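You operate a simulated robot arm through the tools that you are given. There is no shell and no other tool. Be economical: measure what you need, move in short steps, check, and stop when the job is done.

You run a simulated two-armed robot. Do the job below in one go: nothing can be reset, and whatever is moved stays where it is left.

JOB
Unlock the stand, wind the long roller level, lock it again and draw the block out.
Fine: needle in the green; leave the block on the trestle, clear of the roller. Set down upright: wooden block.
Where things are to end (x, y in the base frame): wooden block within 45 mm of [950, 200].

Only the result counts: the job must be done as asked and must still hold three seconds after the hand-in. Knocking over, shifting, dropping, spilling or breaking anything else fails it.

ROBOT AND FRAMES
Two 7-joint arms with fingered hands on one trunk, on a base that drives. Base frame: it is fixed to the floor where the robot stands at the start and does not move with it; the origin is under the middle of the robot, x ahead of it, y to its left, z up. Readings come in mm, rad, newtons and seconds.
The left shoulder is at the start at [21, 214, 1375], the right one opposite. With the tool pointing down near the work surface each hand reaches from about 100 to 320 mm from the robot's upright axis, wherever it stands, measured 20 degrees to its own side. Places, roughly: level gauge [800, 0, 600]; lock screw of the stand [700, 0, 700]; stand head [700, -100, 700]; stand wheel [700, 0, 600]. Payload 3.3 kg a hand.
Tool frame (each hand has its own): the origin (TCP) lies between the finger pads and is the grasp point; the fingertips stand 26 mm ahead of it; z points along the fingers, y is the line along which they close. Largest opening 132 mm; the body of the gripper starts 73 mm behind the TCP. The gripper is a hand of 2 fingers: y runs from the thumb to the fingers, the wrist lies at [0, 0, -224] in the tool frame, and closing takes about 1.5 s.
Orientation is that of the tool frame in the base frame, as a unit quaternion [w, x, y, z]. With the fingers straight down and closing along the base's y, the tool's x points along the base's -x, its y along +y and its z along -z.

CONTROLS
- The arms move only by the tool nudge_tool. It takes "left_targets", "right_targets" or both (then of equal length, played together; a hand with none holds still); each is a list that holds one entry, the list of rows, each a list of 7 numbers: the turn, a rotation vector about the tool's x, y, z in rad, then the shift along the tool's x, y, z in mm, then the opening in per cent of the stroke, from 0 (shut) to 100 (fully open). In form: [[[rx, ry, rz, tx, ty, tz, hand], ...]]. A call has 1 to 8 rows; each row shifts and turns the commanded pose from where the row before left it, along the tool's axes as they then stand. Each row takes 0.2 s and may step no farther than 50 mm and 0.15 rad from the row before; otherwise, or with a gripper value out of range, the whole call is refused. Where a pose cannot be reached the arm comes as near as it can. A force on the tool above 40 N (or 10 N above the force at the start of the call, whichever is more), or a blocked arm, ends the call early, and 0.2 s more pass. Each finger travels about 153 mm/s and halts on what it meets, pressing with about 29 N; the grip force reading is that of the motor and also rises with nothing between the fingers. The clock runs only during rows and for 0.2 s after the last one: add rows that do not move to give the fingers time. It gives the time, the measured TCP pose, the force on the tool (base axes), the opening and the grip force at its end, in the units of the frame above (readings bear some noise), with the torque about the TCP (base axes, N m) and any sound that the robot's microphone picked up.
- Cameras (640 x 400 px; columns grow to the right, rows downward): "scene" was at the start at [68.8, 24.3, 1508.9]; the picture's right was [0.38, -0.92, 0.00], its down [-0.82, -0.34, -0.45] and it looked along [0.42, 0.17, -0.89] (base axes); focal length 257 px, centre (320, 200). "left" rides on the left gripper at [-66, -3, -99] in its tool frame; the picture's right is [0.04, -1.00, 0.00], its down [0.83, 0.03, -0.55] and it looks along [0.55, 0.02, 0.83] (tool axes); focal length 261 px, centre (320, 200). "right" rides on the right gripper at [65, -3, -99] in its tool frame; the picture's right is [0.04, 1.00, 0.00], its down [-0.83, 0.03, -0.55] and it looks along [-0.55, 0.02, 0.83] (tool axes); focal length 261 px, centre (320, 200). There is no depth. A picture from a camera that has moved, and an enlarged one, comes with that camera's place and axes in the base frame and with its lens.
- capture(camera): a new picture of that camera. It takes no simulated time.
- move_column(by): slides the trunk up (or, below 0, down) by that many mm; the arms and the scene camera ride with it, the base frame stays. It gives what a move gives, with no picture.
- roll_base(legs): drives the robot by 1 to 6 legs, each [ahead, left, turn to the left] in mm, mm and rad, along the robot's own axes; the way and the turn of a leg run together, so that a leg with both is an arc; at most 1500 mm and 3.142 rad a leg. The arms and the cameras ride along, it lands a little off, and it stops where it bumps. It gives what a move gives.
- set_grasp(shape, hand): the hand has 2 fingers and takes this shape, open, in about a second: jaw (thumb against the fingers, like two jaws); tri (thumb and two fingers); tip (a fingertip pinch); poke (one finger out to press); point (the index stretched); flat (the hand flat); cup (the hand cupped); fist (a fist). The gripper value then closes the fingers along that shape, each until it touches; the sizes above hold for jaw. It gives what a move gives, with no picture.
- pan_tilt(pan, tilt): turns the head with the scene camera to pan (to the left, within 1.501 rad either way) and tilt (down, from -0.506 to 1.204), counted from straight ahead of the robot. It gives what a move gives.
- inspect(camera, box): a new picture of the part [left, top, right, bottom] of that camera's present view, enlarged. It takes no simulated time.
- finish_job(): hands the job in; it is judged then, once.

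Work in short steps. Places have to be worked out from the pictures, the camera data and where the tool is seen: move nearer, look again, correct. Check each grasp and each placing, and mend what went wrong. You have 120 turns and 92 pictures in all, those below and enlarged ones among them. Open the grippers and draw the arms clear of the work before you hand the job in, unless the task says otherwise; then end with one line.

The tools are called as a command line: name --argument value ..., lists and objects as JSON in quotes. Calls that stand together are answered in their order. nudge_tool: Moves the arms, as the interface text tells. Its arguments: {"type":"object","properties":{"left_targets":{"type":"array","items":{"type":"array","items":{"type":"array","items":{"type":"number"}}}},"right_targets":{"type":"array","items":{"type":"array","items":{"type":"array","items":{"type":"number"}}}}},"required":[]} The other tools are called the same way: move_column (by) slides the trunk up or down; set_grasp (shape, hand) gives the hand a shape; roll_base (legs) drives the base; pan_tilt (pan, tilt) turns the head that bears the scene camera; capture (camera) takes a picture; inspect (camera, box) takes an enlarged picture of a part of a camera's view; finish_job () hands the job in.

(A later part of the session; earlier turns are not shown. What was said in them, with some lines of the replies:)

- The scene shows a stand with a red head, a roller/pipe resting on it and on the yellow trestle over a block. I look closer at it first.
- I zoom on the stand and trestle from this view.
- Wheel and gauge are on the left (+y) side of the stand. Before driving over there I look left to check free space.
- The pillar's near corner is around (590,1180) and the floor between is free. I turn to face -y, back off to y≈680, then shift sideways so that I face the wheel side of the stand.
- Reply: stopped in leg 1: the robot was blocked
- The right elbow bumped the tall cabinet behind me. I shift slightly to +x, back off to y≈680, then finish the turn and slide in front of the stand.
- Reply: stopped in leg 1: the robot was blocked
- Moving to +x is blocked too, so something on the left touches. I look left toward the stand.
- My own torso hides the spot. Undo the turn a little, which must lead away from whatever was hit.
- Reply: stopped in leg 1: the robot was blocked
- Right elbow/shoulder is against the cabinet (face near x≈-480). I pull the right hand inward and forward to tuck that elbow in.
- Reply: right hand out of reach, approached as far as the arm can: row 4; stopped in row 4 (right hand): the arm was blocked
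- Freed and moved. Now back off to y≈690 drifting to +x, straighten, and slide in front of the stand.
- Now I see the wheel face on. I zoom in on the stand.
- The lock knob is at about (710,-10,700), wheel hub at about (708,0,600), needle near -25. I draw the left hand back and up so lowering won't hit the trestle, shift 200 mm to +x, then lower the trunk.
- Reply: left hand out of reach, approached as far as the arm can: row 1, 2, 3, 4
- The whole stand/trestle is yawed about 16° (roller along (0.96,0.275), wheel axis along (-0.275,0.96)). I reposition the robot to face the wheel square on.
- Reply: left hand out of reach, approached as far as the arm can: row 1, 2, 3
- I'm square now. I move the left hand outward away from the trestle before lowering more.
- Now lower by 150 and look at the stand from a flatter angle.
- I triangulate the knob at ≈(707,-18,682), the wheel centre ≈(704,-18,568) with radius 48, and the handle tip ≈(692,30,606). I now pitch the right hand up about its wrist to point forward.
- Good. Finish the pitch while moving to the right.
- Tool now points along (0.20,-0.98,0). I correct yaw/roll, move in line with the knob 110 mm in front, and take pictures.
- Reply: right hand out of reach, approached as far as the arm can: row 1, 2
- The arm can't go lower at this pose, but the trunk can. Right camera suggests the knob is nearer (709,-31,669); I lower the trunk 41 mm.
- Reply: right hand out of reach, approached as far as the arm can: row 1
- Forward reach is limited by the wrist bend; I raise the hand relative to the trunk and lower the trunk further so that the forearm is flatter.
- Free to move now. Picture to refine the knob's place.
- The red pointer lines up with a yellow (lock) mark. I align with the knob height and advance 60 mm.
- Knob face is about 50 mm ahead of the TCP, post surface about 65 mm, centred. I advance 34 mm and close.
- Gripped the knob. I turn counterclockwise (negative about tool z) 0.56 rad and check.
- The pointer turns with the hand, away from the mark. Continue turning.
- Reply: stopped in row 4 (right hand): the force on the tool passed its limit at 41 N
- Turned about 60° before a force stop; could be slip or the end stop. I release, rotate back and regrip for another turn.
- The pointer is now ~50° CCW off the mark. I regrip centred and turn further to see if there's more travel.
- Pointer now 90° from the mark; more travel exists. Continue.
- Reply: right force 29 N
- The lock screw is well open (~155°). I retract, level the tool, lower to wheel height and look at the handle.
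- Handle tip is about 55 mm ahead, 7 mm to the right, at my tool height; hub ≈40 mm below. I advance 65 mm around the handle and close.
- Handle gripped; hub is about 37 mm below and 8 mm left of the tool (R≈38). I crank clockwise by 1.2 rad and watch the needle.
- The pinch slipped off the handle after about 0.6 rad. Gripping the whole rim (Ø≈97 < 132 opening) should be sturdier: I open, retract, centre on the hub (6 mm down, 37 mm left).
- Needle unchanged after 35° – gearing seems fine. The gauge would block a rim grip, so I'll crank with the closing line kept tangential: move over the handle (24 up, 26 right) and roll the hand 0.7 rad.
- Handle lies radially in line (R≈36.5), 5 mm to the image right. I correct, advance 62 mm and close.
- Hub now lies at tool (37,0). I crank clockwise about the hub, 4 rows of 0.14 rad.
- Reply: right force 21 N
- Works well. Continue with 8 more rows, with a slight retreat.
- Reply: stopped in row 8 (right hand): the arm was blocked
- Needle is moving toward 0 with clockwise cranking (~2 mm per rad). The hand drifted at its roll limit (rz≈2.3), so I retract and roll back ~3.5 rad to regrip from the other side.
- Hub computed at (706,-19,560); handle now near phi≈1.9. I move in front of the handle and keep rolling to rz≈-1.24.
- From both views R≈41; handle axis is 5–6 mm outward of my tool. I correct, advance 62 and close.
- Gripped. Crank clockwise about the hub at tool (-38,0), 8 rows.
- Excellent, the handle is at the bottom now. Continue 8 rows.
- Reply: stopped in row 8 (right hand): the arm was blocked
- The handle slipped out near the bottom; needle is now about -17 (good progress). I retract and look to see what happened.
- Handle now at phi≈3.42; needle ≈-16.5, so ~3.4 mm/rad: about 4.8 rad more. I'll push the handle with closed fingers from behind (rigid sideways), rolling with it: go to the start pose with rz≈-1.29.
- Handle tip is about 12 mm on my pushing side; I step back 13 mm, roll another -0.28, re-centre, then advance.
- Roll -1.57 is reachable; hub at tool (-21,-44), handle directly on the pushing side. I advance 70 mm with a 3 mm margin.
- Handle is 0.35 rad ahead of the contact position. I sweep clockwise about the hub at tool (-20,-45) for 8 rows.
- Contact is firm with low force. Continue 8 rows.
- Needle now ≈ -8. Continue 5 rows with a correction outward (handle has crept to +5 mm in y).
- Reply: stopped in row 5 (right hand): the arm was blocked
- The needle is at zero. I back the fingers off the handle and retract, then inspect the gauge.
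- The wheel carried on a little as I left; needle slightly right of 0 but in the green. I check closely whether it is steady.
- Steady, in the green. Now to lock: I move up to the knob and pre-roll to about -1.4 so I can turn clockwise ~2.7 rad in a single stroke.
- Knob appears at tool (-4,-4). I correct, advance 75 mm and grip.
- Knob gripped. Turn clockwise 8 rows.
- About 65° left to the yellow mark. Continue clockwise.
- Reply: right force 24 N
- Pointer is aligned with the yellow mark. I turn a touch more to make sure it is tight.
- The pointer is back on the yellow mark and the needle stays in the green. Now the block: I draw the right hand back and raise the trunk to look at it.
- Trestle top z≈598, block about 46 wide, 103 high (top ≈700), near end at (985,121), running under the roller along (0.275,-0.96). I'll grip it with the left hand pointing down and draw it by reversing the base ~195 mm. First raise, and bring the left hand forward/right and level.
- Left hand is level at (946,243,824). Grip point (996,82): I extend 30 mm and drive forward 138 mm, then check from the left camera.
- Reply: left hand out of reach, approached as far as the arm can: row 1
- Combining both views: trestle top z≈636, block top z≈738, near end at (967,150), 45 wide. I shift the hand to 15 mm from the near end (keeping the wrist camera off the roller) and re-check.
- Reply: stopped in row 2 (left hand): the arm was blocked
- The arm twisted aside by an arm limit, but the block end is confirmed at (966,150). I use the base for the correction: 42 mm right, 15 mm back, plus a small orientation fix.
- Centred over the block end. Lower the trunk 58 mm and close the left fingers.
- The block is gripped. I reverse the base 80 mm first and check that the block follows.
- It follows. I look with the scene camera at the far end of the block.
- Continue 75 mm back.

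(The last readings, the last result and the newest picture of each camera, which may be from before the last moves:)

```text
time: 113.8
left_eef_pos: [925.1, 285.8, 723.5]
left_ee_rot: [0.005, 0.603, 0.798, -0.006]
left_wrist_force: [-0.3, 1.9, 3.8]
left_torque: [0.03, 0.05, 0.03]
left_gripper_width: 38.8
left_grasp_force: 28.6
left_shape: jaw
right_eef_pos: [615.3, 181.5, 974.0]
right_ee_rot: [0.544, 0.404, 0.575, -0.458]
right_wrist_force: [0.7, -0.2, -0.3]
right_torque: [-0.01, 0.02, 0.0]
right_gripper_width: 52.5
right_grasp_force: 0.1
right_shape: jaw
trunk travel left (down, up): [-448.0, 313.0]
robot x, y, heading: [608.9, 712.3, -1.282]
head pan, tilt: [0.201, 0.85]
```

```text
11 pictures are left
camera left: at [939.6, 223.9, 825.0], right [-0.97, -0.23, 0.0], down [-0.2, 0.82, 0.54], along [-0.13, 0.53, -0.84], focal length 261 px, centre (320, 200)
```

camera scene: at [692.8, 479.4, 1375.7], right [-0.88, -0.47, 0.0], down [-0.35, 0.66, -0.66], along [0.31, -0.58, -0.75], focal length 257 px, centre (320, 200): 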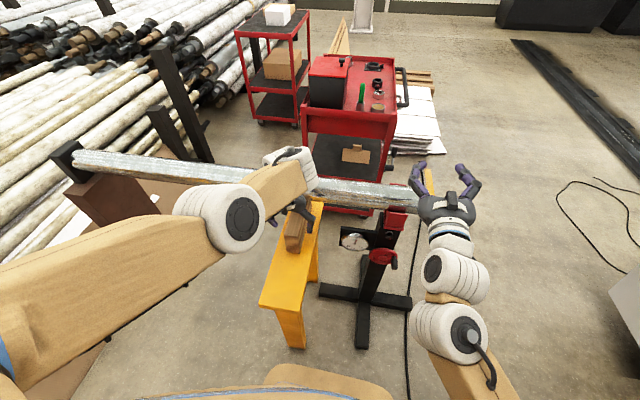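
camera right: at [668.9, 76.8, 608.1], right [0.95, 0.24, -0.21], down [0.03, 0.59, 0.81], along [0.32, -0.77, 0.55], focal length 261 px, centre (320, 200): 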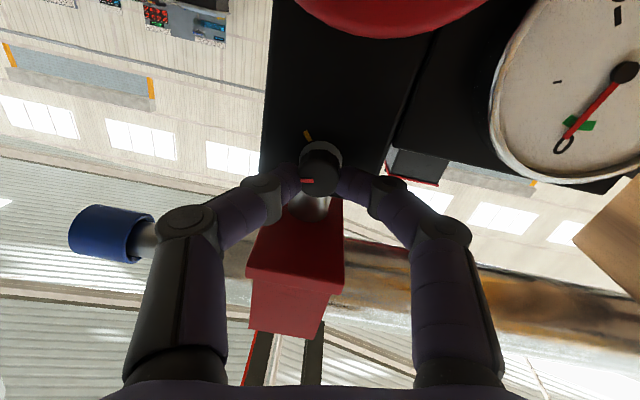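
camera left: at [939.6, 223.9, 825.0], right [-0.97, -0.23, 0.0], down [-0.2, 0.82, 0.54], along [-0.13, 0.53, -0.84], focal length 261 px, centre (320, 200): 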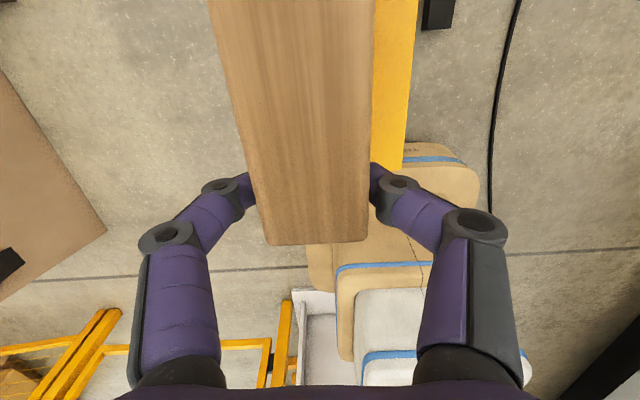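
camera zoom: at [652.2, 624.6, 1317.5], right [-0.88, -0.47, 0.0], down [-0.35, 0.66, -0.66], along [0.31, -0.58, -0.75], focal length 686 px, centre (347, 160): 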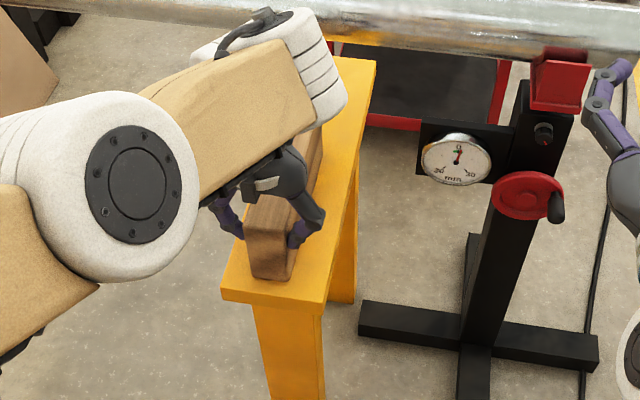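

Release the block and raise straight up, then look.

nudge_tool --left_targets '[[[0, 0, 0, 0, 0, 0, 65], [0, 0, 0, 0, 0, 0, 65], [0, 0, 0, 0, 0, 0, 65]]]'

move_column --by 130

roll_base --legs '[[-60, 100, 0]]'

capture --camera "scene"

```text
time: 114.6
left_eef_pos: [925.3, 284.7, 725.4]
left_ee_rot: [0.005, 0.602, 0.798, -0.005]
left_wrist_force: [-0.1, 0.1, 0.7]
left_torque: [0.04, 0.0, 0.02]
left_gripper_width: 85.7
left_grasp_force: 0.2
left_shape: jaw
right_eef_pos: [615.4, 182.0, 973.2]
right_ee_rot: [0.544, 0.404, 0.575, -0.458]
right_wrist_force: [0.1, -0.2, 0.7]
right_torque: [-0.03, 0.01, -0.01]
right_gripper_width: 52.4
right_grasp_force: 0.1
right_shape: jaw
trunk travel left (down, up): [-448.0, 313.0]
robot x, y, heading: [609.8, 710.2, -1.29]
head pan, tilt: [0.201, 0.85]
```

```text
time: 116.2
left_eef_pos: [924.8, 284.4, 854.4]
left_ee_rot: [0.005, 0.603, 0.798, -0.005]
left_wrist_force: [1.4, 0.4, -0.7]
left_torque: [-0.01, 0.0, 0.01]
left_gripper_width: 85.2
left_grasp_force: 0.1
left_shape: jaw
right_eef_pos: [614.5, 180.8, 1102.0]
right_ee_rot: [0.544, 0.404, 0.575, -0.458]
right_wrist_force: [0.2, -0.6, 0.2]
right_torque: [0.02, 0.0, 0.02]
right_gripper_width: 52.4
right_grasp_force: 0.1
right_shape: jaw
trunk travel left (down, up): [-578.0, 183.0]
robot x, y, heading: [608.0, 711.6, -1.293]
head pan, tilt: [0.201, 0.85]
```

```text
time: 117.4
left_eef_pos: [1003.9, 371.7, 853.6]
left_ee_rot: [0.006, 0.603, 0.798, -0.006]
left_wrist_force: [0.4, 0.8, 0.2]
left_torque: [-0.04, 0.04, 0.02]
left_gripper_width: 85.8
left_grasp_force: 0.0
left_shape: jaw
right_eef_pos: [693.6, 269.7, 1103.1]
right_ee_rot: [0.544, 0.404, 0.575, -0.458]
right_wrist_force: [0.7, 0.4, 0.4]
right_torque: [-0.01, 0.0, -0.02]
right_gripper_width: 52.6
right_grasp_force: 0.0
right_shape: jaw
trunk travel left (down, up): [-578.0, 183.0]
robot x, y, heading: [689.2, 802.2, -1.285]
head pan, tilt: [0.201, 0.85]
```

```text
10 pictures are left
camera scene: at [730.1, 720.3, 1447.8], right [-0.88, -0.47, 0.0], down [-0.35, 0.66, -0.66], along [0.31, -0.58, -0.75], focal length 257 px, centre (320, 200)
```

scene: 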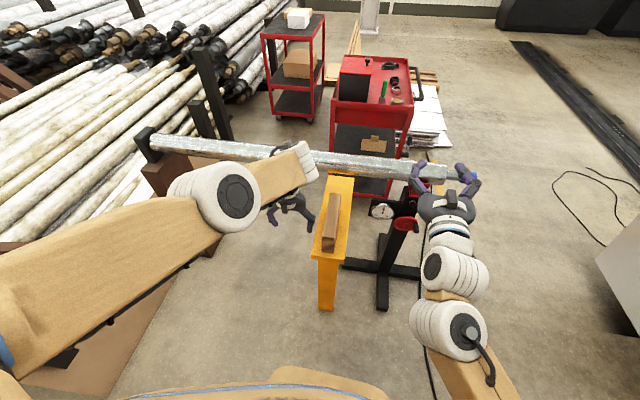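

inspect --camera "scene" --box '[295, 155, 425, 270]'

```text
3.48 times, centred on (360, 212) of scene
camera zoom: at [730.1, 720.3, 1447.8], right [-0.88, -0.47, 0.0], down [-0.35, 0.66, -0.66], along [0.31, -0.58, -0.75], focal length 894 px, centre (181, 156)
```

zoom: 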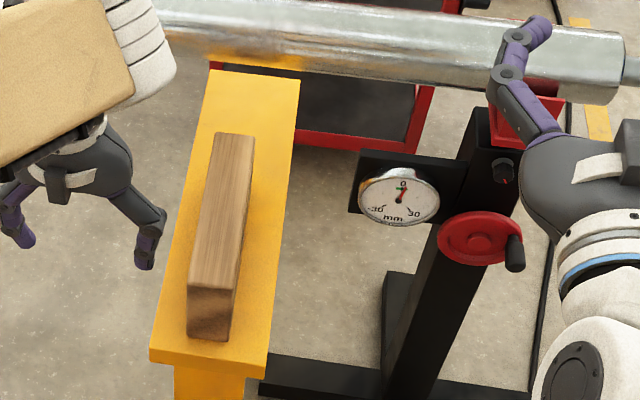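

The block is 200 long and its centre computes to about (952,208) – on the trestle, upright and clear of the roller. I open both grippers and back the left hand away a bit, then check the gauge a last time.

nudge_tool --left_targets '[[[0, 0, 0, 0, 0, 0, 100], [0, 0, 0, 0, 0, 0, 100]]]' --right_targets '[[[0, 0, 0, 0, 0, 0, 100], [0, 0, 0, 0, 0, 0, 100]]]'

roll_base --legs '[[-50, 60, 0]]'

pan_tilt --pan 0.0 --tilt 0.75

capture --camera "scene"

```text
time: 118.0
left_eef_pos: [1002.1, 370.8, 854.8]
left_ee_rot: [0.004, 0.603, 0.798, -0.005]
left_wrist_force: [-0.5, 1.0, -0.1]
left_torque: [-0.04, 0.05, 0.0]
left_gripper_width: 132.0
left_grasp_force: 0.0
left_shape: jaw
right_eef_pos: [693.4, 266.5, 1103.0]
right_ee_rot: [0.544, 0.405, 0.575, -0.458]
right_wrist_force: [0.9, -0.3, -0.4]
right_torque: [0.03, -0.04, -0.03]
right_gripper_width: 132.0
right_grasp_force: 0.1
right_shape: jaw
trunk travel left (down, up): [-578.0, 183.0]
robot x, y, heading: [687.0, 800.4, -1.288]
head pan, tilt: [0.201, 0.85]
```

```text
time: 119.0
left_eef_pos: [1049.4, 436.7, 854.5]
left_ee_rot: [0.006, 0.603, 0.798, -0.006]
left_wrist_force: [0.0, 0.7, 0.5]
left_torque: [0.01, 0.03, 0.02]
left_gripper_width: 131.9
left_grasp_force: 0.1
left_shape: jaw
right_eef_pos: [739.8, 333.4, 1103.3]
right_ee_rot: [0.544, 0.404, 0.575, -0.459]
right_wrist_force: [-0.3, 0.1, -0.2]
right_torque: [-0.01, -0.02, -0.04]
right_gripper_width: 131.7
right_grasp_force: 0.1
right_shape: jaw
trunk travel left (down, up): [-578.0, 183.0]
robot x, y, heading: [733.5, 865.7, -1.29]
head pan, tilt: [0.201, 0.85]
```

```text
time: 119.8
left_eef_pos: [1048.5, 436.6, 852.9]
left_ee_rot: [0.006, 0.604, 0.797, -0.004]
left_wrist_force: [0.0, 0.1, -0.4]
left_torque: [0.02, 0.03, 0.01]
left_gripper_width: 132.0
left_grasp_force: 0.1
left_shape: jaw
right_eef_pos: [737.4, 332.0, 1103.4]
right_ee_rot: [0.544, 0.405, 0.575, -0.458]
right_wrist_force: [0.7, 0.5, 0.1]
right_torque: [-0.03, 0.01, -0.04]
right_gripper_width: 131.9
right_grasp_force: 0.1
right_shape: jaw
trunk travel left (down, up): [-578.0, 183.0]
robot x, y, heading: [728.6, 867.7, -1.294]
head pan, tilt: [0.0, 0.75]
```

```text
8 pictures are left
camera scene: at [759.8, 773.4, 1455.7], right [-0.96, -0.28, 0.0], down [-0.19, 0.66, -0.73], along [0.21, -0.7, -0.68], focal length 257 px, centre (320, 200)
```

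scene: 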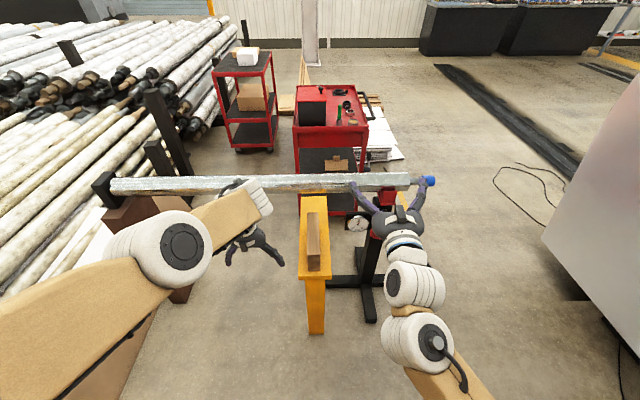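

inspect --camera "scene" --box '[335, 200, 385, 245]'

```text
8.89 times, centred on (360, 222) of scene
camera zoom: at [759.8, 773.4, 1455.7], right [-0.96, -0.28, 0.0], down [-0.19, 0.66, -0.73], along [0.21, -0.7, -0.68], focal length 2286 px, centre (-36, 0)
```

zoom: 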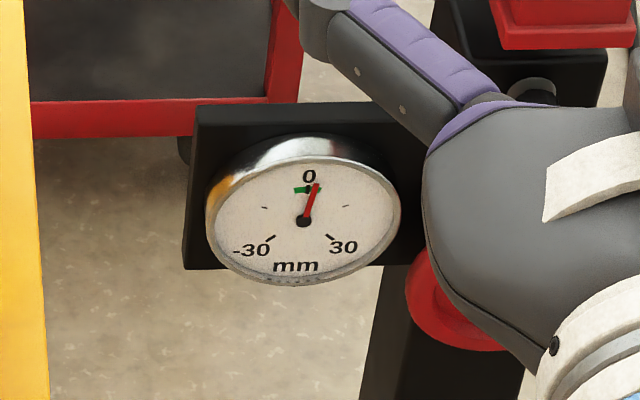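

The needle looks close to the right end of the green from here; I zoom tighter.

inspect --camera "scene" --box '[349, 214, 369, 232]'

```text
16.00 times, centred on (359, 223) of scene
camera zoom: at [759.8, 773.4, 1455.7], right [-0.96, -0.28, 0.0], down [-0.19, 0.66, -0.73], along [0.21, -0.7, -0.68], focal length 4114 px, centre (-304, -168)
```

zoom: 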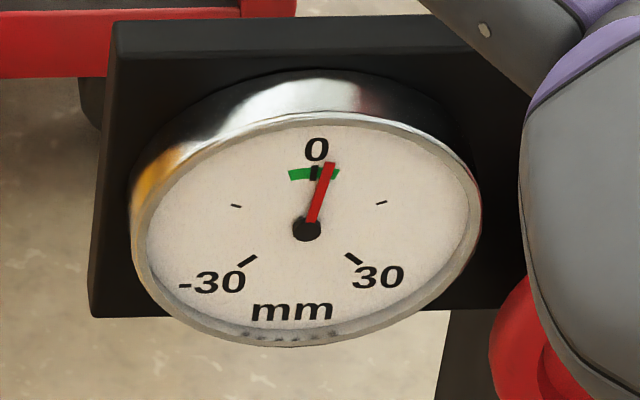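

The needle sits at about half of the green's right half, the same as right after locking, so it's stable. The block rests on the trestle clear of the roller and the arms are clear; I hand in.

finish_job

```text
The job is handed in.
```

The stand was unlocked and the roller wound level. The needle is in the green, slightly to the plus side of zero, and the lock screw is turned back to its yellow mark. The block stands upright on the trestle, clear of the roller, with its centre at about (952, 208). On the way over, my right elbow bumped the tall cabinet behind the robot, and nothing else was seen to move.
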